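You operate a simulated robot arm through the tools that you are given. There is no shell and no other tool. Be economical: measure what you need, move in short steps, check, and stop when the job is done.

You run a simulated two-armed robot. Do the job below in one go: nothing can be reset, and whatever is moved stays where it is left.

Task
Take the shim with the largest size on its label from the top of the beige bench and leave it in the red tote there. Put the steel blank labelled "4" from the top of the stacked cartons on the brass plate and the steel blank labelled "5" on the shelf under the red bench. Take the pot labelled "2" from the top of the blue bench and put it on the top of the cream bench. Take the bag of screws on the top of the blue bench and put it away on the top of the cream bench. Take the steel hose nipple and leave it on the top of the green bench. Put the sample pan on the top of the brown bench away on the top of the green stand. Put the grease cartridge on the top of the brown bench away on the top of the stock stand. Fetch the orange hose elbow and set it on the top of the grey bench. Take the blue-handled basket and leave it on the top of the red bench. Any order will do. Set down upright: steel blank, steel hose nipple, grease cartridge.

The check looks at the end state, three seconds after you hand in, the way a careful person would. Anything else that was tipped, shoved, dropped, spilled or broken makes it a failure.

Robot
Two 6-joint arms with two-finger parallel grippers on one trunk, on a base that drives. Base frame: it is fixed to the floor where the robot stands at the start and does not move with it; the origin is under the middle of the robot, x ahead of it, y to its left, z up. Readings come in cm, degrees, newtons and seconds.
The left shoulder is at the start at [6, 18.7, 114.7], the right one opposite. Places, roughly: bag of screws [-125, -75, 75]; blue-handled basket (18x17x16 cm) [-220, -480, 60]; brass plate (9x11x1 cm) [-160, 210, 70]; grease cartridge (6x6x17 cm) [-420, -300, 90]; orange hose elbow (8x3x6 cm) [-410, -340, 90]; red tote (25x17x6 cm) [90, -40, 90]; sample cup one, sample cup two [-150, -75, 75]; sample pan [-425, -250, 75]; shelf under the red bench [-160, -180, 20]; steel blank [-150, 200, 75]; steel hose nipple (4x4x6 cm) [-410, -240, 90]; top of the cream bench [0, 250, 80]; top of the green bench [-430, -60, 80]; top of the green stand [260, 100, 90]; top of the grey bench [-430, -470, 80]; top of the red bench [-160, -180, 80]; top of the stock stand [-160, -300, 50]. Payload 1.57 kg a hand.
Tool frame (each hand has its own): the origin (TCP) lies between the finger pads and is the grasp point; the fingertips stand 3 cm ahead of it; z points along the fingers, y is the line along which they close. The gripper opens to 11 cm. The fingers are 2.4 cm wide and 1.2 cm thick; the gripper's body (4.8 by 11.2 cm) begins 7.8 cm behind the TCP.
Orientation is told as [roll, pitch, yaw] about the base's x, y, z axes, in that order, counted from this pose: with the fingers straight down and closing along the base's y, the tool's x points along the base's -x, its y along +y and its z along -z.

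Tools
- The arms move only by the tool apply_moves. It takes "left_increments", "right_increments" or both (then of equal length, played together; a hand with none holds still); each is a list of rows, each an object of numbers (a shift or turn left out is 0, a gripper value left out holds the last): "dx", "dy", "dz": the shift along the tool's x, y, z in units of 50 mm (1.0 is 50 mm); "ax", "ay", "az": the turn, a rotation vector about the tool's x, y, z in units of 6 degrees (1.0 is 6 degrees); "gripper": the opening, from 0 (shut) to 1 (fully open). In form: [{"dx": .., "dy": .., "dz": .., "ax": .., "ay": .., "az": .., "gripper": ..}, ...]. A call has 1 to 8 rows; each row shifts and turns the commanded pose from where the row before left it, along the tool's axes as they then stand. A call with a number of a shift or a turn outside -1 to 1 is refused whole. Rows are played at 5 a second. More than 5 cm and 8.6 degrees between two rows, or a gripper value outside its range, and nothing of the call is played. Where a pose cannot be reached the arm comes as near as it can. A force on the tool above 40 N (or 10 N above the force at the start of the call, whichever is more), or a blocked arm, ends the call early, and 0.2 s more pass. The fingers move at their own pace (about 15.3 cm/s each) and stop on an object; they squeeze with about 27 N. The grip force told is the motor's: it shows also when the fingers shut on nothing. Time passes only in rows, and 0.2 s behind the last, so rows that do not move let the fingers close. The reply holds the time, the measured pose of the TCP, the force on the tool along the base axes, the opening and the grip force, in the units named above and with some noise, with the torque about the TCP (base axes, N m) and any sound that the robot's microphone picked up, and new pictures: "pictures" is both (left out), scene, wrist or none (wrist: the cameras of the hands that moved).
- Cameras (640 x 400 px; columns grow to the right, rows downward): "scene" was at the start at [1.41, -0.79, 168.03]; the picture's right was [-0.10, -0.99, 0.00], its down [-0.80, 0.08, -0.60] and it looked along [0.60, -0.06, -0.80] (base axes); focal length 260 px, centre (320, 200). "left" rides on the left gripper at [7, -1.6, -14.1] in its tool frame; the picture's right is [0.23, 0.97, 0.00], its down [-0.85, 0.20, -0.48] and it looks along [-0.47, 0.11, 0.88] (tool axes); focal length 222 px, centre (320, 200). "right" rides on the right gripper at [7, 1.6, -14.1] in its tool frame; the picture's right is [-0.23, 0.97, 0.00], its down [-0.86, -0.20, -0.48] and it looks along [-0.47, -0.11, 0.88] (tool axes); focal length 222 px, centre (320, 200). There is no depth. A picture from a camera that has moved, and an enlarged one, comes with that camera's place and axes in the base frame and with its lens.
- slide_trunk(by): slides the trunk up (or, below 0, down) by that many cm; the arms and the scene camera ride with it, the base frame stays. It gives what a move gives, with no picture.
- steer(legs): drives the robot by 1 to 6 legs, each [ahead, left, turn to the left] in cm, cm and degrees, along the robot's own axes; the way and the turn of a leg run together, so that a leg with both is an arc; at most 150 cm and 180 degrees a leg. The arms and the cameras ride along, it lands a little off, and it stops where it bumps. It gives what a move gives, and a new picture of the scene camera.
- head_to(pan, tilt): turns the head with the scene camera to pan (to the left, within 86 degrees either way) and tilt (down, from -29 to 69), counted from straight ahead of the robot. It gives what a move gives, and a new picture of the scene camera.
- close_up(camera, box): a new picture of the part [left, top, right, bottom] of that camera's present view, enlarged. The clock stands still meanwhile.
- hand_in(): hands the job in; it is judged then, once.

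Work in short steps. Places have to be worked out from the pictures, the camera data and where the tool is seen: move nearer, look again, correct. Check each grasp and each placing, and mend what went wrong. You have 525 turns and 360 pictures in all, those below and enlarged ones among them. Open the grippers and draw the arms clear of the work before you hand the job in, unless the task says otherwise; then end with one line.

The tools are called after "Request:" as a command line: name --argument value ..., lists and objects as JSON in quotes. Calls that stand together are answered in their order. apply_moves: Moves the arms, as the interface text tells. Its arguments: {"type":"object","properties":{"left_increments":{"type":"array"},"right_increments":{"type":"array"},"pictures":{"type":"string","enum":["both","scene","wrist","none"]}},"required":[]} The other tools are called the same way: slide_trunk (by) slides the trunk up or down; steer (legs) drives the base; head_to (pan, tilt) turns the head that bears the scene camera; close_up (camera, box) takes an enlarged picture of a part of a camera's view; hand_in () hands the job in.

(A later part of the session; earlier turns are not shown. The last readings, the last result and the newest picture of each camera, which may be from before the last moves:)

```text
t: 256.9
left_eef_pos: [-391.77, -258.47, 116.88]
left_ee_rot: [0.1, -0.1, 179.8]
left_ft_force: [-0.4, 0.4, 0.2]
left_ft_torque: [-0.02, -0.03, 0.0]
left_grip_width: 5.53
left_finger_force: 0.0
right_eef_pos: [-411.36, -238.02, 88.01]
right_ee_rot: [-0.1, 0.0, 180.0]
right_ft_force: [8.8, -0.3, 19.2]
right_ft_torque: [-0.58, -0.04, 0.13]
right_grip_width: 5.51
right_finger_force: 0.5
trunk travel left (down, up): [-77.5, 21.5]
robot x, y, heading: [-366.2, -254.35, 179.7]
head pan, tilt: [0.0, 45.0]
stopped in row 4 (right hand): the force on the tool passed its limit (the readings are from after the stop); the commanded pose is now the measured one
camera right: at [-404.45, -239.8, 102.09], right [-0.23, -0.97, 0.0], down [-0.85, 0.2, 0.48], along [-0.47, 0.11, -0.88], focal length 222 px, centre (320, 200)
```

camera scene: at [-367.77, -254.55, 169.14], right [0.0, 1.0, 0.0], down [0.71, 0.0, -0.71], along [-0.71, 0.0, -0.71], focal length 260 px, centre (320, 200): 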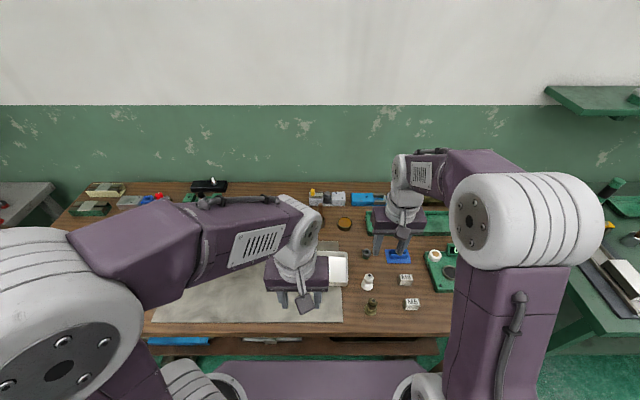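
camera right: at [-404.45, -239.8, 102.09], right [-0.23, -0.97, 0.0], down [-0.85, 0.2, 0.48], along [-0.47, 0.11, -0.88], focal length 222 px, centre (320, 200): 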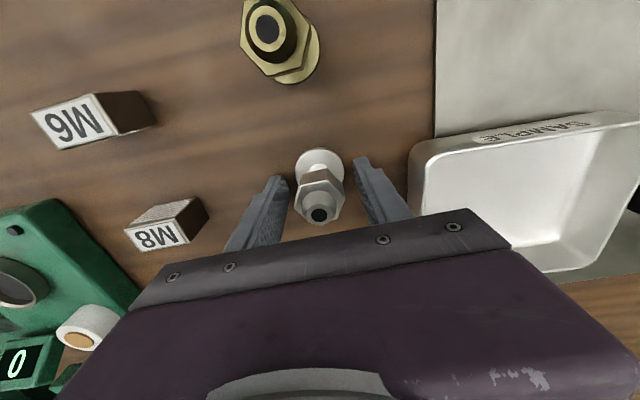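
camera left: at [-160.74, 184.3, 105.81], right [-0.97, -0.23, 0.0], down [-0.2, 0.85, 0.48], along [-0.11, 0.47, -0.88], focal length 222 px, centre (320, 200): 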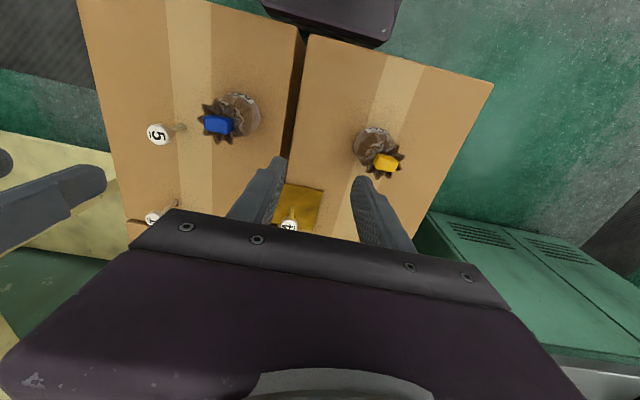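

The force guard tripped at z 88: probably the tips touched the top, so the bench is at z≈85. I raise 0.5 cm and check.

Request:
apply_moves --right_increments '[{"dz": -0.1}, {}]' --pictures "wrist"

Request:
close_up --camera "scene" --box '[330, 200, 430, 290]'

Request:
close_up --camera "right" --box '[220, 120, 440, 260]'

```text
t: 257.5
left_eef_pos: [-391.8, -258.53, 116.96]
left_ee_rot: [0.1, 0.0, 179.9]
left_ft_force: [-0.7, -0.1, -0.1]
left_ft_torque: [0.03, -0.02, -0.01]
left_grip_width: 5.49
left_finger_force: 0.0
right_eef_pos: [-411.46, -238.18, 88.33]
right_ee_rot: [0.0, 0.0, 179.9]
right_ft_force: [1.2, 0.8, -0.4]
right_ft_torque: [-0.01, 0.04, 0.03]
right_grip_width: 5.5
right_finger_force: 0.1
trunk travel left (down, up): [-77.5, 21.5]
robot x, y, heading: [-366.04, -254.43, 179.9]
head pan, tilt: [0.0, 45.0]
camera right: at [-404.61, -239.84, 102.41], right [-0.23, -0.97, 0.0], down [-0.85, 0.2, 0.48], along [-0.47, 0.11, -0.88], focal length 222 px, centre (320, 200)
```

right: 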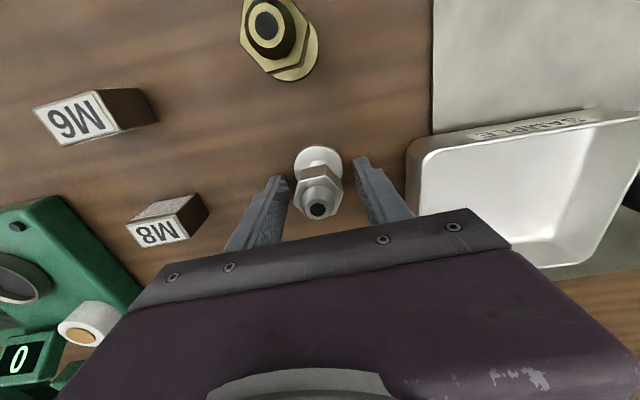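

```text
4.44 times, centred on (380, 245) of scene
camera zoom: at [-368.03, -254.55, 169.13], right [0.0, 1.0, 0.0], down [0.71, 0.0, -0.71], along [-0.71, 0.0, -0.71], focal length 1158 px, centre (53, 0)
```

zoom: 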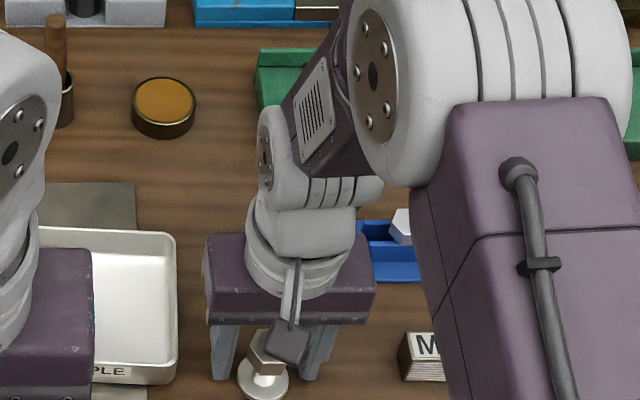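

```text
2.86 times, centred on (330, 190) of right
camera zoom: at [-404.61, -239.84, 102.41], right [-0.23, -0.97, 0.0], down [-0.85, 0.2, 0.48], along [-0.47, 0.11, -0.88], focal length 635 px, centre (291, 229)
```

zoom: 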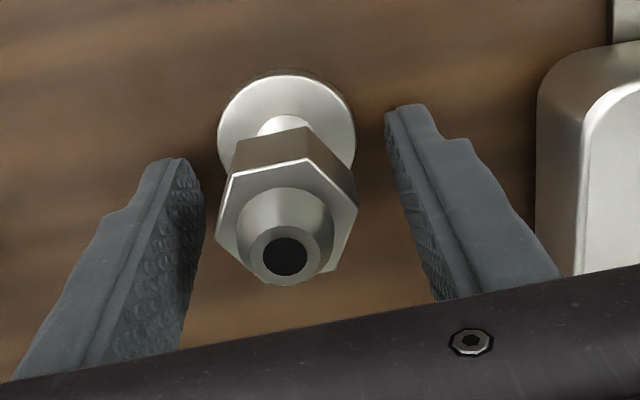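

Free again; bench is at 85. The flange is 4 cm wide, so I grip the hex above it: TCP to 89.2, then close.

Request:
apply_moves --right_increments '[{"dz": -0.18, "dx": 0.06}, {}, {"gripper": 0}, {}, {}]' --pictures "wrist"

```text
t: 258.7
left_eef_pos: [-391.89, -258.47, 116.72]
left_ee_rot: [0.1, 0.0, 179.8]
left_ft_force: [0.1, -0.2, -0.9]
left_ft_torque: [-0.04, 0.0, -0.01]
left_grip_width: 5.49
left_finger_force: 0.1
right_eef_pos: [-411.16, -238.18, 89.33]
right_ee_rot: [0.0, -0.1, 179.8]
right_ft_force: [1.3, -0.5, 1.8]
right_ft_torque: [0.02, -0.07, 0.01]
right_grip_width: 3.22
right_finger_force: 27.0
trunk travel left (down, up): [-77.5, 21.5]
robot x, y, heading: [-366.23, -254.42, 179.9]
head pan, tilt: [0.0, 45.0]
camera right: at [-404.33, -239.87, 103.35], right [-0.23, -0.97, 0.0], down [-0.85, 0.2, 0.48], along [-0.47, 0.11, -0.88], focal length 222 px, centre (320, 200)
```

right: 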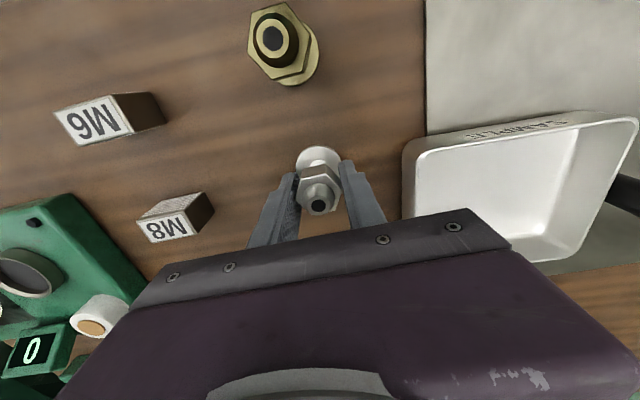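

Gripped at 3.2 cm. I lift it 15 cm.

Request:
apply_moves --right_increments '[{"dz": -0.3}, {"dz": -0.7}, {"dz": -0.9}, {"dz": -0.9}, {"dz": -0.9}, {"dz": -0.9}, {"dx": 0.6}]' --pictures "wrist"

```text
t: 260.3
left_eef_pos: [-391.62, -258.54, 116.8]
left_ee_rot: [0.1, -0.1, 179.9]
left_ft_force: [0.1, -0.1, -0.6]
left_ft_torque: [0.0, 0.02, 0.02]
left_grip_width: 5.49
left_finger_force: 0.1
right_eef_pos: [-408.27, -238.51, 112.19]
right_ee_rot: [0.1, -0.1, 180.0]
right_ft_force: [-0.2, -0.8, -1.7]
right_ft_torque: [0.02, 0.04, -0.01]
right_grip_width: 3.26
right_finger_force: 26.8
trunk travel left (down, up): [-77.5, 21.5]
robot x, y, heading: [-366.14, -254.42, 179.8]
head pan, tilt: [0.0, 45.0]
camera right: at [-401.37, -240.08, 126.25], right [-0.23, -0.97, 0.0], down [-0.85, 0.2, 0.48], along [-0.47, 0.11, -0.88], focal length 222 px, centre (320, 200)
```

right: 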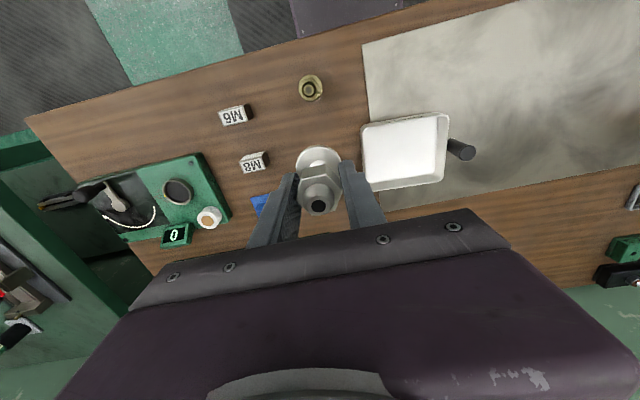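

Nipple held. Now I back off 6 cm and slide 65 cm left to bring the left hand to the orange elbow.

Request:
steer --legs '[[-6, 0, 0], [0, 65, 0], [5, 0, 0]]'

Request:
close_up --camera "left" --box '[0, 0, 640, 400]'

```text
t: 265.1
left_eef_pos: [-390.92, -323.71, 116.96]
left_ee_rot: [0.1, -0.3, 179.4]
left_ft_force: [0.7, 0.0, 0.6]
left_ft_torque: [0.0, 0.06, -0.02]
left_grip_width: 5.5
left_finger_force: 0.0
right_eef_pos: [-407.12, -303.37, 112.23]
right_ee_rot: [0.0, -0.4, 179.4]
right_ft_force: [0.8, -0.1, -1.0]
right_ft_torque: [-0.02, 0.06, -0.01]
right_grip_width: 3.21
right_finger_force: 27.4
trunk travel left (down, up): [-77.5, 21.5]
robot x, y, heading: [-365.76, -319.56, 179.5]
head pan, tilt: [0.0, 45.0]
camera scene: at [-366.7, -319.81, 169.15], right [0.01, 1.0, 0.0], down [0.7, -0.01, -0.71], along [-0.71, 0.01, -0.7], focal length 260 px, centre (320, 200)
```

scene: 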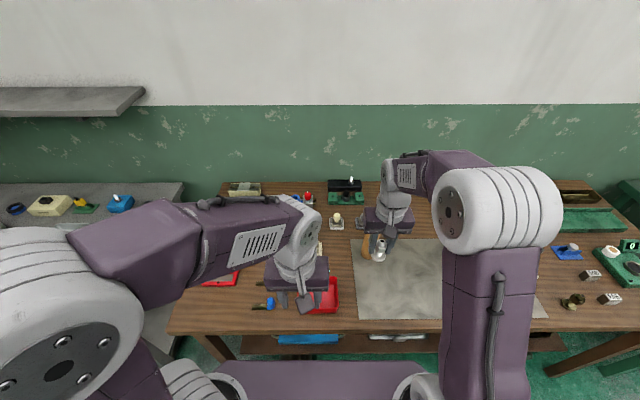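

```text
1.00 times, centred on (320, 200) of left
camera zoom: at [-383.75, -322.14, 131.06], right [0.22, -0.98, 0.0], down [-0.85, -0.19, 0.48], along [-0.47, -0.11, -0.88], focal length 222 px, centre (320, 200)
```

zoom: 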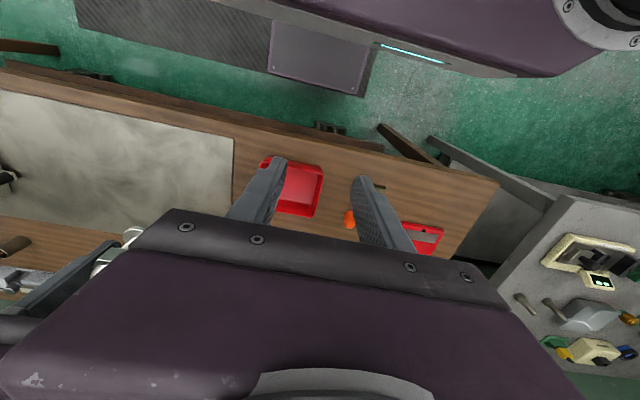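

Request:
apply_moves --left_increments '[{"dy": 0.8, "gripper": 1}, {"dy": 0.8}, {"dy": 0.8}]' --right_increments '[{"dx": 0.6}, {"dx": 0.6}, {}]' --pictures "wrist"

Request:
close_up --camera "scene" --box '[180, 250, 350, 350]'

```text
t: 265.9
left_eef_pos: [-391.47, -335.46, 116.99]
left_ee_rot: [0.0, 0.1, 179.3]
left_ft_force: [-0.2, 1.0, -0.4]
left_ft_torque: [0.05, -0.06, 0.01]
left_grip_width: 11.01
left_finger_force: 0.0
right_eef_pos: [-402.03, -303.83, 111.82]
right_ee_rot: [0.0, 0.2, 179.4]
right_ft_force: [-0.8, -0.8, -2.6]
right_ft_torque: [0.01, -0.05, -0.01]
right_grip_width: 3.24
right_finger_force: 26.4
trunk travel left (down, up): [-77.5, 21.5]
robot x, y, heading: [-365.58, -319.91, 179.6]
head pan, tilt: [0.0, 45.0]
camera right: at [-395.28, -305.47, 126.03], right [-0.24, -0.97, 0.0], down [-0.85, 0.21, 0.48], along [-0.46, 0.11, -0.88], focal length 222 px, centre (320, 200)
camera left: at [-384.68, -334.08, 131.08], right [0.22, -0.98, 0.0], down [-0.86, -0.19, 0.48], along [-0.47, -0.1, -0.88], focal length 222 px, centre (320, 200)
```

right: 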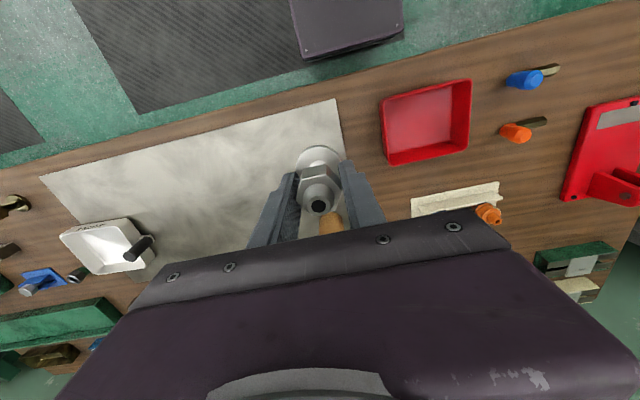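
left: 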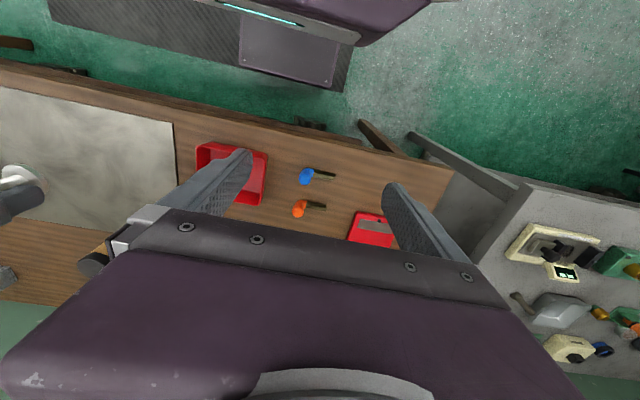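

```text
3.76 times, centred on (265, 300) of scene
camera zoom: at [-368.07, -319.91, 169.13], right [0.01, 1.0, 0.0], down [0.71, -0.01, -0.71], along [-0.71, 0.01, -0.71], focal length 980 px, centre (527, -176)
```

zoom: 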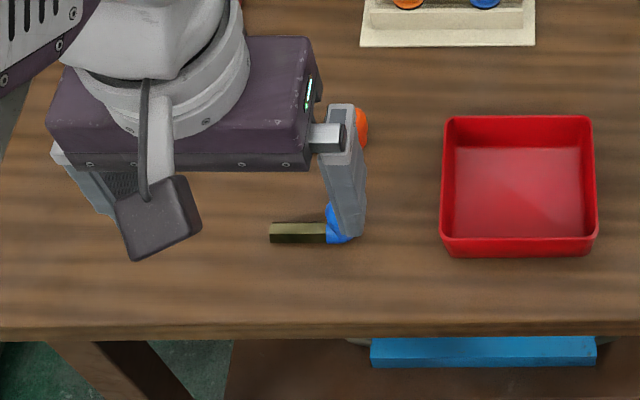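

Request:
close_up --camera "left" --box '[270, 150, 360, 230]'

Request:
close_up --camera "right" --box '[380, 50, 640, 250]'

```text
5.00 times, centred on (315, 190) of left
camera zoom: at [-384.68, -334.08, 131.08], right [0.22, -0.98, 0.0], down [-0.86, -0.19, 0.48], along [-0.47, -0.1, -0.88], focal length 1111 px, centre (345, 250)
```

zoom: 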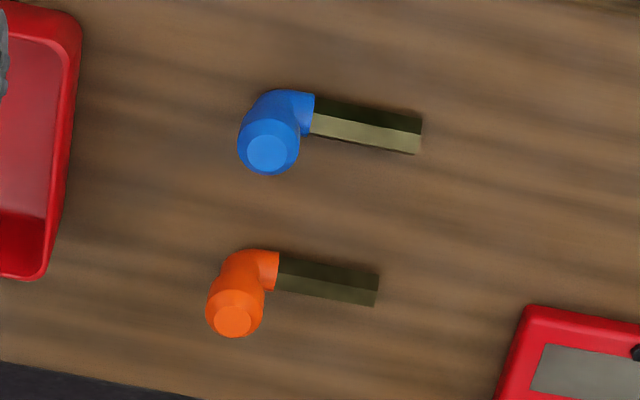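

```text
2.00 times, centred on (510, 150) of right
camera zoom: at [-395.28, -305.47, 126.03], right [-0.24, -0.97, 0.0], down [-0.85, 0.21, 0.48], along [-0.46, 0.11, -0.88], focal length 444 px, centre (-60, 300)
```

zoom: 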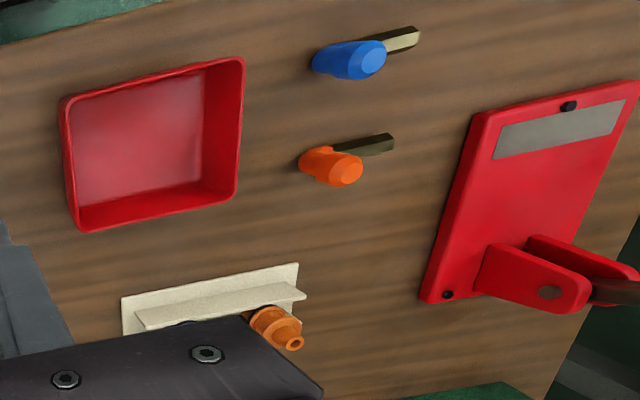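

The orange elbow stands with a vertical orange leg at about (−410.3, −335) and a horizontal brass leg toward −y. I move above it and descend to z 97.

Request:
apply_moves --left_increments '[{"dx": -0.9, "gripper": 0.5}, {"dx": -0.9, "dy": -0.1}, {"dx": -0.9}, {"dx": -0.9}, {"dx": -0.16, "dz": 0.8}, {"dz": 0.8}, {"dz": 0.8}, {"dz": 0.8}]' --pictures "wrist"

```text
t: 267.7
left_eef_pos: [-410.55, -334.99, 100.67]
left_ee_rot: [0.0, 0.0, 179.4]
left_ft_force: [-0.4, 0.2, 0.4]
left_ft_torque: [-0.03, -0.01, 0.01]
left_grip_width: 5.5
left_finger_force: 0.1
right_eef_pos: [-401.93, -303.74, 111.84]
right_ee_rot: [0.0, 0.0, 179.4]
right_ft_force: [0.4, -0.1, -1.9]
right_ft_torque: [0.0, 0.0, 0.0]
right_grip_width: 3.25
right_finger_force: 26.6
trunk travel left (down, up): [-77.5, 21.5]
robot x, y, heading: [-365.33, -319.84, 179.3]
head pan, tilt: [0.0, 45.0]
camera left: at [-403.6, -333.48, 114.86], right [0.22, -0.98, 0.0], down [-0.86, -0.19, 0.48], along [-0.47, -0.1, -0.88], focal length 222 px, centre (320, 200)
```

left: 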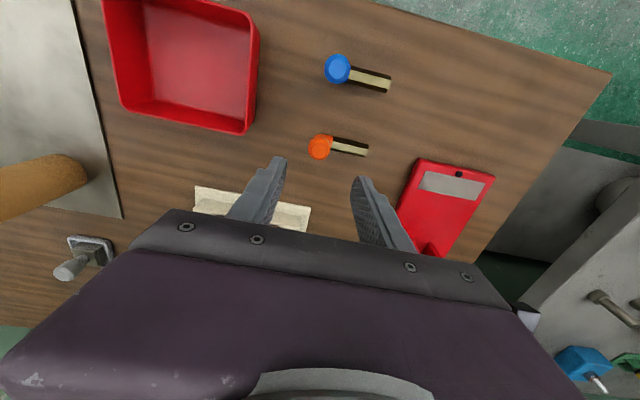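

Nearly on axis; I correct 0.5 cm back and descend to z 91.

Request:
apply_moves --left_increments '[{"dx": 0.1, "dz": 0.7}, {"dz": 0.7}, {"dz": 0.5}, {}]' --pictures "wrist"

```text
t: 268.7
left_eef_pos: [-409.91, -334.96, 91.2]
left_ee_rot: [0.1, -0.1, 179.5]
left_ft_force: [0.4, 1.2, 0.0]
left_ft_torque: [0.01, 0.0, 0.03]
left_grip_width: 5.53
left_finger_force: 0.1
right_eef_pos: [-401.83, -303.79, 112.04]
right_ee_rot: [0.1, 0.0, 179.3]
right_ft_force: [0.0, -0.2, -1.7]
right_ft_torque: [0.0, 0.0, 0.0]
right_grip_width: 3.25
right_finger_force: 26.9
trunk travel left (down, up): [-77.5, 21.5]
robot x, y, heading: [-365.5, -320.03, 179.4]
head pan, tilt: [0.0, 45.0]
camera left: at [-402.84, -333.51, 105.36], right [0.22, -0.98, 0.0], down [-0.86, -0.19, 0.48], along [-0.47, -0.1, -0.88], focal length 222 px, centre (320, 200)
```

left: 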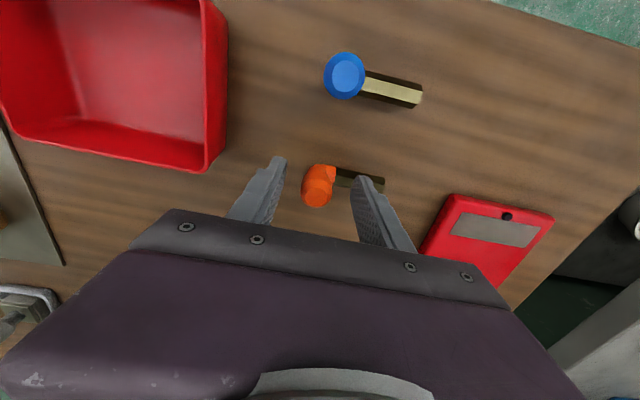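

Top of the elbow is at TCP level, tips above the horizontal leg. I close.

Request:
apply_moves --left_increments '[{"gripper": 0}, {}, {}]' --pictures "wrist"

```text
t: 269.5
left_eef_pos: [-409.87, -334.99, 91.27]
left_ee_rot: [0.1, 0.0, 179.5]
left_ft_force: [-0.2, 0.1, 0.0]
left_ft_torque: [0.0, 0.0, 0.0]
left_grip_width: 2.36
left_finger_force: 27.3
right_eef_pos: [-401.82, -303.69, 112.02]
right_ee_rot: [0.0, 0.0, 179.4]
right_ft_force: [0.0, -0.9, -2.6]
right_ft_torque: [-0.02, 0.03, -0.01]
right_grip_width: 3.22
right_finger_force: 26.7
trunk travel left (down, up): [-77.5, 21.5]
robot x, y, heading: [-365.55, -319.49, 179.5]
head pan, tilt: [0.0, 45.0]
camera left: at [-402.85, -333.51, 105.38], right [0.22, -0.98, 0.0], down [-0.86, -0.19, 0.48], along [-0.47, -0.1, -0.88], focal length 222 px, centre (320, 200)
```

left: 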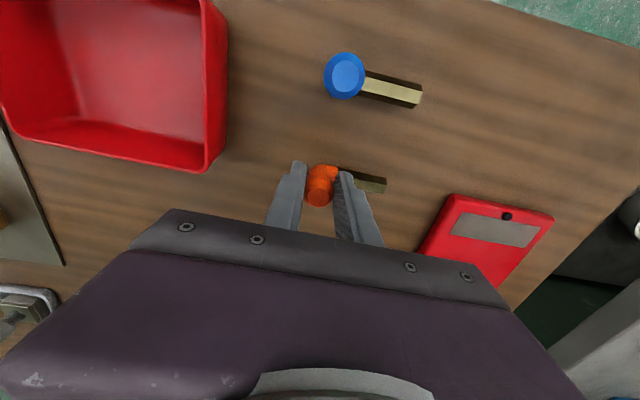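

Gripped (2.4 cm). I lift and retract, then back off and slide left toward the grey bench.

Request:
apply_moves --left_increments '[{"dz": -0.4}, {"dz": -0.9}, {"dz": -0.9}, {"dz": -0.9}, {"dz": -0.9}, {"dx": 0.9, "dz": -0.2}, {"dx": 0.9}, {"dx": 0.6}]' --pictures "wrist"

Request:
steer --legs '[[-25, 0, 0.5], [0, 75, 0]]'

Request:
head_to --pan 20 --tilt 35

```text
t: 271.3
left_eef_pos: [-397.89, -335.4, 112.46]
left_ee_rot: [0.2, 0.0, 179.4]
left_ft_force: [-0.2, -0.6, 0.0]
left_ft_torque: [0.01, 0.01, -0.02]
left_grip_width: 2.35
left_finger_force: 27.4
right_eef_pos: [-401.78, -303.76, 112.01]
right_ee_rot: [0.1, 0.0, 179.3]
right_ft_force: [-0.7, -0.5, -1.2]
right_ft_torque: [-0.01, 0.0, -0.02]
right_grip_width: 3.22
right_finger_force: 26.8
trunk travel left (down, up): [-77.5, 21.5]
robot x, y, heading: [-365.17, -319.76, 179.3]
head pan, tilt: [0.0, 45.0]
camera left: at [-390.95, -333.87, 126.63], right [0.22, -0.98, 0.0], down [-0.86, -0.19, 0.48], along [-0.47, -0.1, -0.88], focal length 222 px, centre (320, 200)
```

left: 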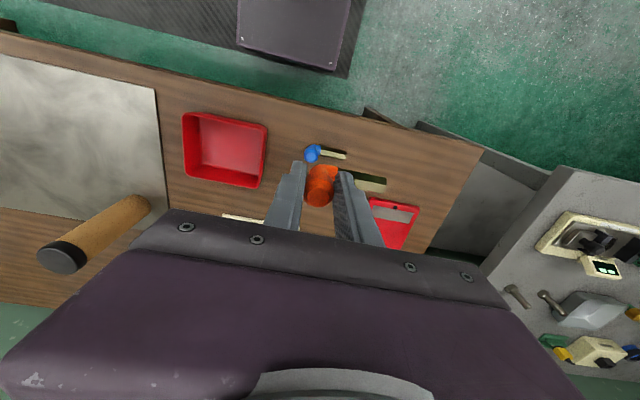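

```text
t: 276.8
left_eef_pos: [-373.12, -410.85, 112.42]
left_ee_rot: [0.1, 0.1, 179.7]
left_ft_force: [0.5, 0.0, -0.6]
left_ft_torque: [0.04, 0.0, 0.01]
left_grip_width: 2.35
left_finger_force: 27.1
right_eef_pos: [-377.14, -379.29, 111.94]
right_ee_rot: [0.1, 0.1, 179.7]
right_ft_force: [0.1, -0.6, -1.5]
right_ft_torque: [0.0, -0.03, -0.01]
right_grip_width: 3.26
right_finger_force: 26.9
trunk travel left (down, up): [-77.5, 21.5]
robot x, y, heading: [-340.87, -395.13, 179.8]
head pan, tilt: [0.0, 45.0]
camera scene: at [-342.81, -395.26, 169.14], right [0.01, 1.0, 0.0], down [0.71, 0.0, -0.71], along [-0.71, 0.0, -0.71], focal length 260 px, centre (320, 200)
```

scene: 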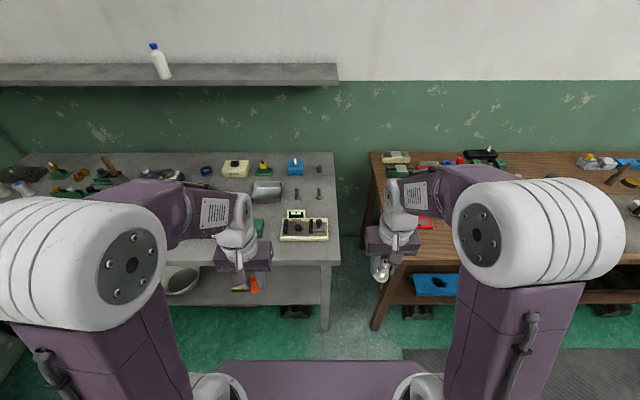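

```text
t: 277.6
left_eef_pos: [-373.03, -411.03, 112.48]
left_ee_rot: [0.1, 0.0, 179.6]
left_ft_force: [0.0, 0.1, -0.9]
left_ft_torque: [0.01, 0.0, -0.01]
left_grip_width: 2.36
left_finger_force: 26.9
right_eef_pos: [-377.07, -379.35, 112.15]
right_ee_rot: [0.0, 0.0, 179.7]
right_ft_force: [-0.6, 0.1, -2.7]
right_ft_torque: [0.03, -0.01, 0.03]
right_grip_width: 3.22
right_finger_force: 27.4
trunk travel left (down, up): [-77.5, 21.5]
robot x, y, heading: [-340.58, -395.13, 179.6]
head pan, tilt: [20.0, 35.0]
camera scene: at [-342.97, -398.39, 170.61], right [-0.34, 0.94, 0.0], down [0.54, 0.19, -0.82], along [-0.77, -0.28, -0.57], focal length 260 px, centre (320, 200)
```

scene: 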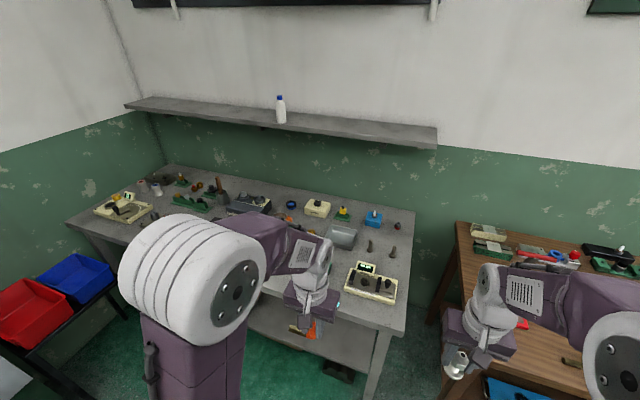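

Request:
close_up --camera "left" --box '[0, 0, 640, 400]'

Request:
close_up --camera "scene" --box '[60, 160, 430, 390]'

```text
1.00 times, centred on (320, 200) of left
camera zoom: at [-366.14, -409.48, 126.61], right [0.22, -0.98, 0.0], down [-0.86, -0.19, 0.48], along [-0.47, -0.11, -0.88], focal length 222 px, centre (320, 200)
```

zoom: 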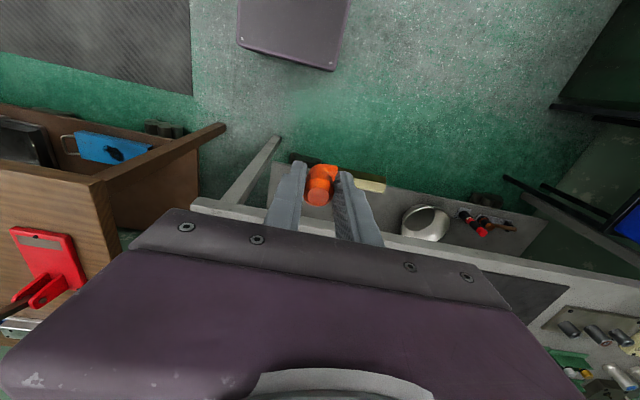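

```text
1.73 times, centred on (245, 275) of scene
camera zoom: at [-342.97, -398.39, 170.61], right [-0.34, 0.94, 0.0], down [0.54, 0.19, -0.82], along [-0.77, -0.28, -0.57], focal length 450 px, centre (450, 70)
```

zoom: 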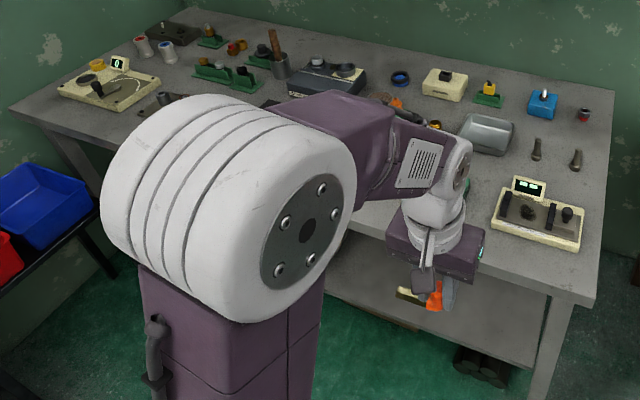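

A gap lies between the cream tester (y≈−402) and a green fixture (y≈−435). I drive closer to look from above with the left wrist.

Request:
steer --legs '[[21, 6, 0]]'

Request:
apply_moves --left_increments '[{"dx": 0.2}]' --pictures "wrist"

```text
t: 279.3
left_eef_pos: [-394.33, -416.72, 112.45]
left_ee_rot: [0.0, -0.1, 179.4]
left_ft_force: [0.2, -0.3, -0.8]
left_ft_torque: [0.06, 0.02, -0.01]
left_grip_width: 2.36
left_finger_force: 27.0
right_eef_pos: [-398.09, -385.26, 112.14]
right_ee_rot: [0.0, -0.1, 179.4]
right_ft_force: [0.2, 0.3, -2.3]
right_ft_torque: [-0.02, 0.01, -0.01]
right_grip_width: 3.23
right_finger_force: 26.3
trunk travel left (down, up): [-77.5, 21.5]
robot x, y, heading: [-362.02, -401.05, 179.4]
head pan, tilt: [20.0, 35.0]
camera scene: at [-363.99, -404.18, 170.63], right [-0.33, 0.94, 0.0], down [0.54, 0.19, -0.82], along [-0.77, -0.27, -0.57], focal length 260 px, centre (320, 200)
```

scene: 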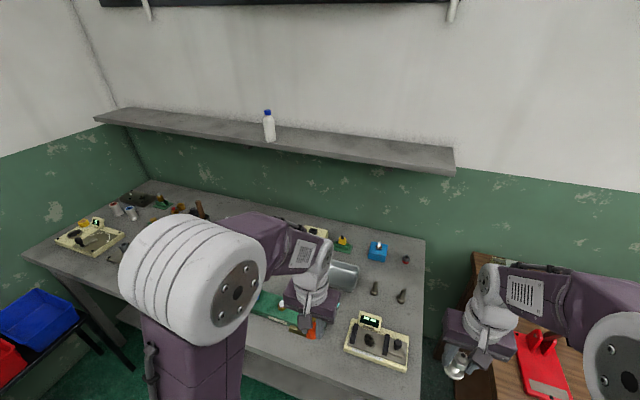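

```text
t: 279.7
left_eef_pos: [-393.28, -416.74, 112.59]
left_ee_rot: [0.1, -0.1, 179.5]
left_ft_force: [0.9, 0.3, -0.5]
left_ft_torque: [0.01, 0.02, -0.03]
left_grip_width: 2.38
left_finger_force: 26.6
right_eef_pos: [-398.18, -385.09, 112.08]
right_ee_rot: [0.0, 0.0, 179.5]
right_ft_force: [0.9, 0.2, -1.4]
right_ft_torque: [0.03, 0.03, 0.01]
right_grip_width: 3.23
right_finger_force: 27.2
trunk travel left (down, up): [-77.5, 21.5]
robot x, y, heading: [-362.44, -401.15, 179.5]
head pan, tilt: [20.0, 35.0]
camera left: at [-386.2, -415.18, 126.71], right [0.22, -0.98, 0.0], down [-0.86, -0.19, 0.48], along [-0.47, -0.11, -0.88], focal length 222 px, centre (320, 200)
```

left: 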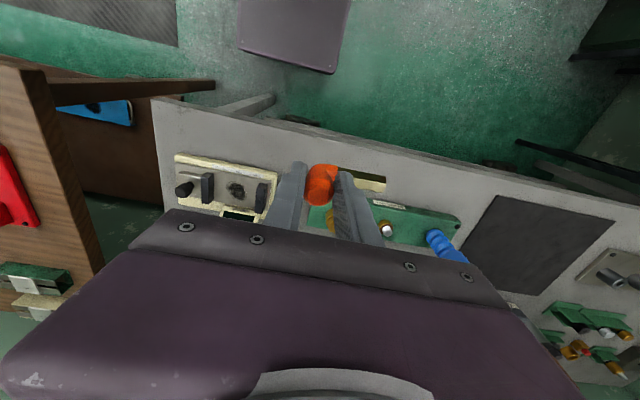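

The strip in front of the fixtures (x −395…−404) is free. I place the elbow at (−399.3, −420): move above and lower to z 94.

Request:
apply_moves --left_increments '[{"dx": -0.6, "dy": 0.33}, {"dx": -0.6, "dy": 0.33}, {"dz": 0.9}, {"dz": 0.9}, {"dz": 0.9}, {"dz": 0.9}, {}]' --pictures "wrist"

```text
t: 281.3
left_eef_pos: [-399.58, -420.3, 94.5]
left_ee_rot: [0.1, -0.1, 179.5]
left_ft_force: [0.2, -0.4, -1.1]
left_ft_torque: [0.01, -0.06, 0.03]
left_grip_width: 2.38
left_finger_force: 27.1
right_eef_pos: [-398.21, -385.02, 111.96]
right_ee_rot: [0.0, -0.1, 179.5]
right_ft_force: [0.1, -0.2, -2.5]
right_ft_torque: [-0.01, 0.01, 0.01]
right_grip_width: 3.24
right_finger_force: 27.4
trunk travel left (down, up): [-77.5, 21.5]
robot x, y, heading: [-361.89, -401.29, 179.5]
head pan, tilt: [20.0, 35.0]
camera left: at [-392.56, -418.75, 108.59], right [0.22, -0.98, 0.0], down [-0.86, -0.19, 0.48], along [-0.47, -0.11, -0.88], focal length 222 px, centre (320, 200)
```

left: 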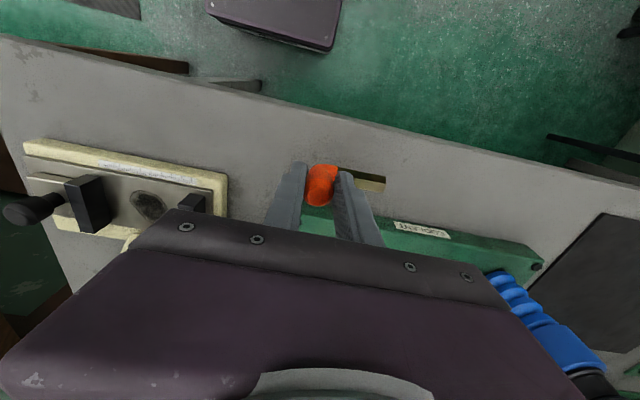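

Clear. Lower with feel.

Request:
apply_moves --left_increments '[{"dz": 0.35}, {"dz": 0.1}, {"dz": 0.06}, {}]' --pictures "none"

```text
t: 282.3
left_eef_pos: [-399.52, -420.08, 91.93]
left_ee_rot: [0.1, 0.1, 179.5]
left_ft_force: [0.6, -0.2, -0.9]
left_ft_torque: [0.05, -0.01, 0.02]
left_grip_width: 2.38
left_finger_force: 27.2
right_eef_pos: [-398.33, -385.08, 111.91]
right_ee_rot: [-0.1, 0.0, 179.5]
right_ft_force: [0.6, -0.1, -1.2]
right_ft_torque: [-0.02, -0.02, 0.02]
right_grip_width: 3.22
right_finger_force: 27.0
trunk travel left (down, up): [-77.5, 21.5]
robot x, y, heading: [-362.15, -401.34, 179.6]
head pan, tilt: [20.0, 35.0]
```

Request:
apply_moves --left_increments '[{"dz": 0.06}, {"dz": 0.06}, {"dz": 0.05}, {"dz": 0.05}, {}]' --pictures "none"

```text
t: 283.5
left_eef_pos: [-399.48, -420.15, 90.87]
left_ee_rot: [0.2, -0.2, 179.5]
left_ft_force: [-4.0, -5.9, 20.3]
left_ft_torque: [-0.44, 0.32, 0.0]
left_grip_width: 2.37
left_finger_force: 26.8
right_eef_pos: [-398.19, -385.11, 112.0]
right_ee_rot: [0.0, 0.1, 179.5]
right_ft_force: [-0.5, 0.3, -2.2]
right_ft_torque: [0.04, 0.01, 0.01]
right_grip_width: 3.24
right_finger_force: 27.2
trunk travel left (down, up): [-77.5, 21.5]
robot x, y, heading: [-361.79, -401.3, 179.9]
head pan, tilt: [20.0, 35.0]
```

Contact (20 N). I relieve 0.2 cm, open and lift.

Request:
apply_moves --left_increments '[{"dz": -0.04}, {}, {"gripper": 0.45}, {}, {"dz": -0.4}, {"dz": -0.9}, {"dz": -0.9}, {"dz": -0.6}]' --pictures "wrist"

```text
t: 285.3
left_eef_pos: [-399.0, -420.03, 105.0]
left_ee_rot: [0.2, 0.0, 179.5]
left_ft_force: [-0.3, 0.5, -0.8]
left_ft_torque: [0.0, 0.01, -0.01]
left_grip_width: 4.95
left_finger_force: 0.1
right_eef_pos: [-398.17, -385.09, 112.07]
right_ee_rot: [0.0, 0.0, 179.5]
right_ft_force: [-0.2, -0.1, -1.7]
right_ft_torque: [0.01, 0.03, -0.02]
right_grip_width: 3.24
right_finger_force: 27.2
trunk travel left (down, up): [-77.5, 21.5]
robot x, y, heading: [-362.05, -401.22, 179.8]
head pan, tilt: [20.0, 35.0]
camera left: at [-392.07, -418.53, 119.15], right [0.22, -0.98, 0.0], down [-0.86, -0.19, 0.48], along [-0.47, -0.11, -0.88], focal length 222 px, centre (320, 200)
```

left: 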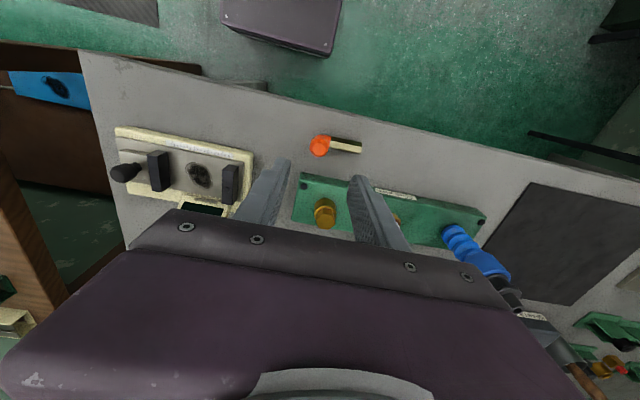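

The elbow stands on the grey bench. Now to the green bench for the nipple: retract the left hand, back off and slide right.

Request:
apply_moves --left_increments '[{"dz": -0.9, "gripper": 1}, {"dz": -0.6, "dx": 0.5}, {"dx": 0.9}]' --pictures "none"

Request:
steer --legs '[[-30, 0, 0], [0, -150, 0], [0, -85, 0]]'

Request:
head_to --pan -15 --tilt 40

```text
t: 286.1
left_eef_pos: [-392.29, -420.19, 112.67]
left_ee_rot: [0.1, -0.2, 179.5]
left_ft_force: [-0.1, 0.2, -0.1]
left_ft_torque: [0.0, 0.02, 0.0]
left_grip_width: 10.99
left_finger_force: 0.1
right_eef_pos: [-398.04, -385.13, 112.08]
right_ee_rot: [0.0, 0.0, 179.5]
right_ft_force: [-0.1, -0.3, -1.5]
right_ft_torque: [-0.03, 0.01, -0.01]
right_grip_width: 3.24
right_finger_force: 26.6
trunk travel left (down, up): [-77.5, 21.5]
robot x, y, heading: [-361.83, -400.96, 179.4]
head pan, tilt: [20.0, 35.0]
```

```text
t: 298.9
left_eef_pos: [-360.76, -193.66, 112.6]
left_ee_rot: [0.0, 0.1, 179.2]
left_ft_force: [-0.1, -0.2, -0.4]
left_ft_torque: [-0.01, 0.0, 0.0]
left_grip_width: 11.01
left_finger_force: 0.0
right_eef_pos: [-366.49, -158.65, 112.09]
right_ee_rot: [-0.2, 0.0, 179.4]
right_ft_force: [-0.5, 0.0, -1.9]
right_ft_torque: [-0.01, 0.05, 0.03]
right_grip_width: 3.23
right_finger_force: 27.4
trunk travel left (down, up): [-77.5, 21.5]
robot x, y, heading: [-330.45, -174.84, 179.3]
head pan, tilt: [20.0, 35.0]
camera scene: at [-332.48, -177.89, 170.62], right [-0.33, 0.94, 0.0], down [0.54, 0.19, -0.82], along [-0.77, -0.27, -0.57], focal length 260 px, centre (320, 200)
```

scene: 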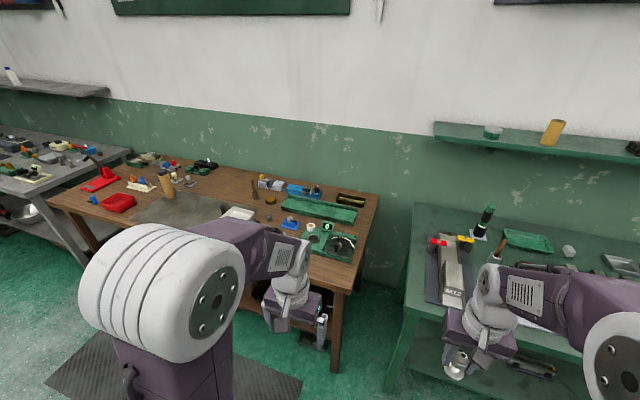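

```text
t: 299.9
left_eef_pos: [-360.62, -193.56, 112.7]
left_ee_rot: [0.1, 0.0, 179.3]
left_ft_force: [0.2, 0.2, 0.1]
left_ft_torque: [-0.01, -0.01, 0.02]
left_grip_width: 10.97
left_finger_force: 0.0
right_eef_pos: [-366.46, -158.71, 112.04]
right_ee_rot: [0.0, 0.0, 179.4]
right_ft_force: [0.5, 0.7, -1.6]
right_ft_torque: [-0.01, 0.03, -0.02]
right_grip_width: 3.24
right_finger_force: 26.6
trunk travel left (down, up): [-77.5, 21.5]
robot x, y, heading: [-330.33, -174.75, 179.3]
head pan, tilt: [-15.0, 40.0]
camera scene: at [-332.37, -172.63, 169.87], right [0.27, 0.96, 0.0], down [0.62, -0.17, -0.77], along [-0.74, 0.21, -0.64], focal length 260 px, centre (320, 200)
```

scene: 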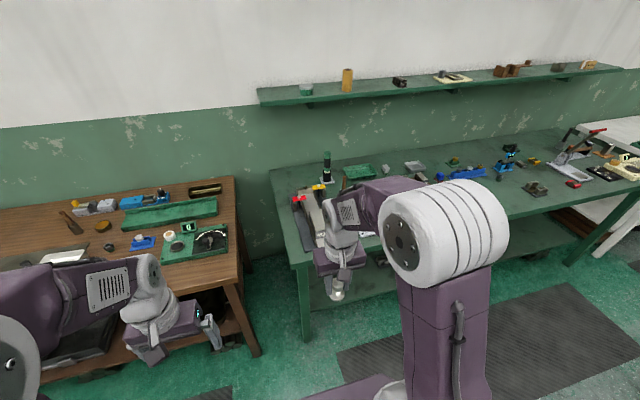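

Request:
close_up --camera "scene" --box '[260, 110, 640, 340]'

```text
1.68 times, centred on (450, 225) of scene
camera zoom: at [-332.37, -172.63, 169.87], right [0.27, 0.96, 0.0], down [0.62, -0.17, -0.77], along [-0.74, 0.21, -0.64], focal length 439 px, centre (101, 158)
```

zoom: 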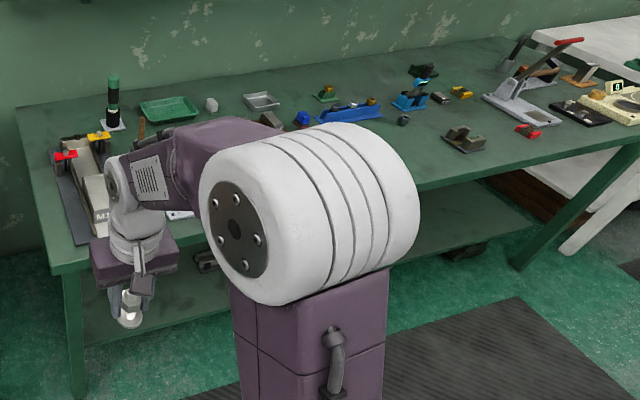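

A clear spot is at the front of the green bench near (−403, −60). I slide right 96 cm, then forward.

Request:
steer --legs '[[0, -96, 0], [30, 0, 0.5]]'

Request:
close_up --camera "right" --box '[0, 0, 640, 400]'

```text
t: 306.6
left_eef_pos: [-390.66, -97.81, 112.61]
left_ee_rot: [0.0, 0.0, -178.8]
left_ft_force: [0.0, 0.9, 0.0]
left_ft_torque: [0.02, 0.05, 0.01]
left_grip_width: 10.99
left_finger_force: 0.0
right_eef_pos: [-397.45, -63.06, 112.16]
right_ee_rot: [-0.1, -0.3, -178.8]
right_ft_force: [0.2, 0.3, -1.8]
right_ft_torque: [0.0, 0.01, 0.01]
right_grip_width: 3.24
right_finger_force: 26.9
trunk travel left (down, up): [-77.5, 21.5]
robot x, y, heading: [-360.61, -78.09, -178.9]
head pan, tilt: [-15.0, 40.0]
camera scene: at [-362.89, -75.92, 169.87], right [0.24, 0.97, 0.0], down [0.62, -0.15, -0.77], along [-0.74, 0.18, -0.64], focal length 260 px, centre (320, 200)
```

scene: 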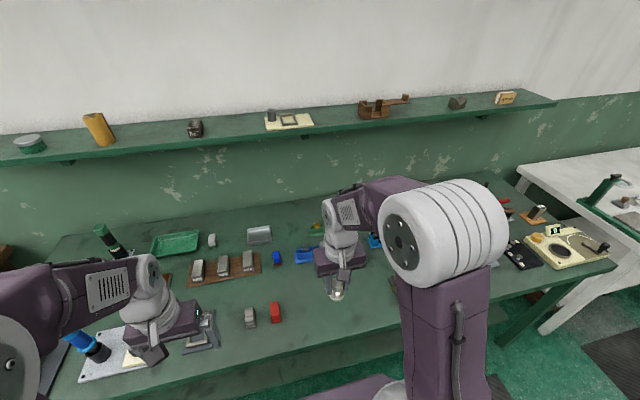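

```text
1.00 times, centred on (320, 200) of right
camera zoom: at [-390.6, -64.55, 126.16], right [-0.21, -0.98, 0.0], down [-0.86, 0.18, 0.48], along [-0.47, 0.1, -0.88], focal length 222 px, centre (320, 200)
```

zoom: 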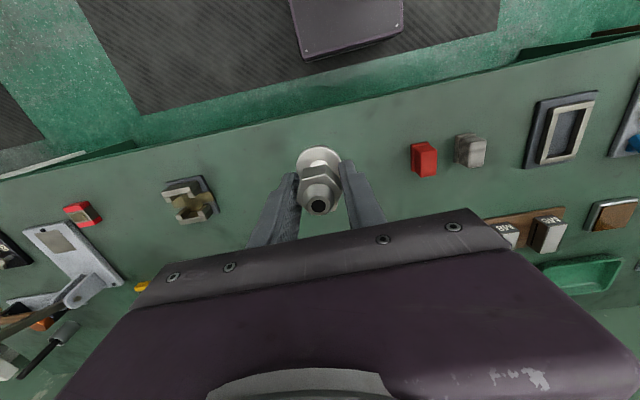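

The spot at (−405, −63) is free (neighbours at y −34 and −81). I extend 7.5 cm and lower to z 92.

Request:
apply_moves --right_increments '[{"dx": -0.75, "dz": 0.3}, {"dx": -0.75, "dz": 0.3}, {"dz": 0.9}, {"dz": 0.9}, {"dz": 0.9}, {"dz": 0.6}, {"dz": 0.15}, {}]' --pictures "wrist"

```text
t: 308.4
left_eef_pos: [-390.72, -97.86, 112.66]
left_ee_rot: [0.1, -0.1, -178.8]
left_ft_force: [0.6, -0.5, 0.1]
left_ft_torque: [0.0, 0.02, -0.03]
left_grip_width: 11.0
left_finger_force: 0.1
right_eef_pos: [-404.93, -63.07, 91.58]
right_ee_rot: [-0.1, 0.1, -178.7]
right_ft_force: [0.5, 0.3, -1.5]
right_ft_torque: [0.02, 0.0, -0.01]
right_grip_width: 3.21
right_finger_force: 27.2
trunk travel left (down, up): [-77.5, 21.5]
robot x, y, heading: [-361.07, -78.45, -178.7]
head pan, tilt: [-15.0, 40.0]
camera right: at [-398.07, -64.56, 105.73], right [-0.21, -0.98, 0.0], down [-0.86, 0.18, 0.48], along [-0.47, 0.1, -0.88], focal length 222 px, centre (320, 200)
```

right: 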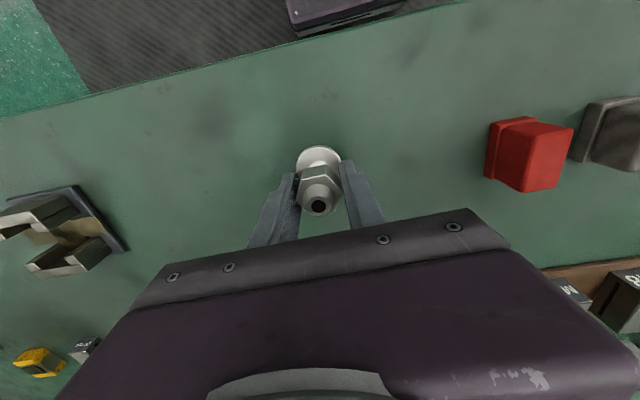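

Clear. Feel down in small steps.

Request:
apply_moves --right_increments '[{"dz": 0.12}, {"dz": 0.12}, {"dz": 0.08}, {"dz": 0.06}, {}]' --pictures "none"

```text
t: 309.6
left_eef_pos: [-390.83, -97.8, 112.65]
left_ee_rot: [0.1, 0.0, -178.9]
left_ft_force: [1.5, -0.3, 0.2]
left_ft_torque: [0.01, 0.02, 0.01]
left_grip_width: 10.99
left_finger_force: 0.1
right_eef_pos: [-405.17, -63.0, 89.92]
right_ee_rot: [-0.1, 0.1, -178.8]
right_ft_force: [0.0, -0.6, -2.3]
right_ft_torque: [0.04, 0.01, 0.01]
right_grip_width: 3.23
right_finger_force: 27.2
trunk travel left (down, up): [-77.5, 21.5]
robot x, y, heading: [-360.9, -78.1, -178.7]
head pan, tilt: [-15.0, 40.0]
```

Request:
apply_moves --right_increments '[{"dz": 0.06}, {"dz": 0.05}, {"dz": 0.05}, {"dz": 0.04}, {}]' --pictures "none"

```text
t: 310.8
left_eef_pos: [-390.6, -97.87, 112.77]
left_ee_rot: [0.1, 0.0, -178.8]
left_ft_force: [-0.2, -0.2, -0.1]
left_ft_torque: [0.0, 0.01, -0.01]
left_grip_width: 10.96
left_finger_force: 0.1
right_eef_pos: [-405.01, -63.03, 89.01]
right_ee_rot: [-0.1, -0.1, -178.8]
right_ft_force: [-2.6, 1.5, 21.5]
right_ft_torque: [0.06, 0.0, -0.02]
right_grip_width: 3.22
right_finger_force: 26.9
trunk travel left (down, up): [-77.5, 21.5]
robot x, y, heading: [-360.61, -78.23, -179.1]
head pan, tilt: [-15.0, 40.0]
```

Contact at 89.0. I relieve, open, lift.

Request:
apply_moves --right_increments '[{"dz": -0.03}, {}, {"gripper": 0.5}, {}, {"dz": -0.4}, {"dz": -0.9}, {"dz": -0.9}, {"dz": -0.9}]' --pictures "wrist"

```text
t: 312.6
left_eef_pos: [-390.73, -97.81, 112.65]
left_ee_rot: [0.1, -0.2, -178.8]
left_ft_force: [0.5, 1.0, 0.5]
left_ft_torque: [0.02, 0.05, -0.02]
left_grip_width: 11.01
left_finger_force: 0.1
right_eef_pos: [-405.05, -63.2, 104.92]
right_ee_rot: [0.0, 0.1, -178.8]
right_ft_force: [0.4, 0.7, 0.4]
right_ft_torque: [-0.01, 0.01, 0.0]
right_grip_width: 5.5
right_finger_force: 0.2
trunk travel left (down, up): [-77.5, 21.5]
robot x, y, heading: [-360.98, -78.03, -178.7]
head pan, tilt: [-15.0, 40.0]
camera right: at [-398.12, -64.77, 119.0], right [-0.21, -0.98, 0.0], down [-0.86, 0.18, 0.48], along [-0.47, 0.1, -0.88], focal length 222 px, centre (320, 200)
```

right: 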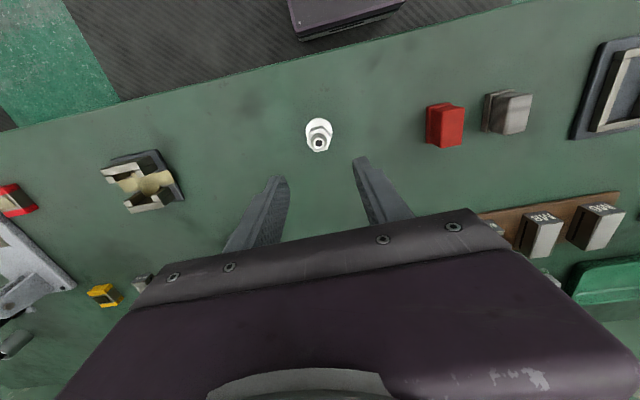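

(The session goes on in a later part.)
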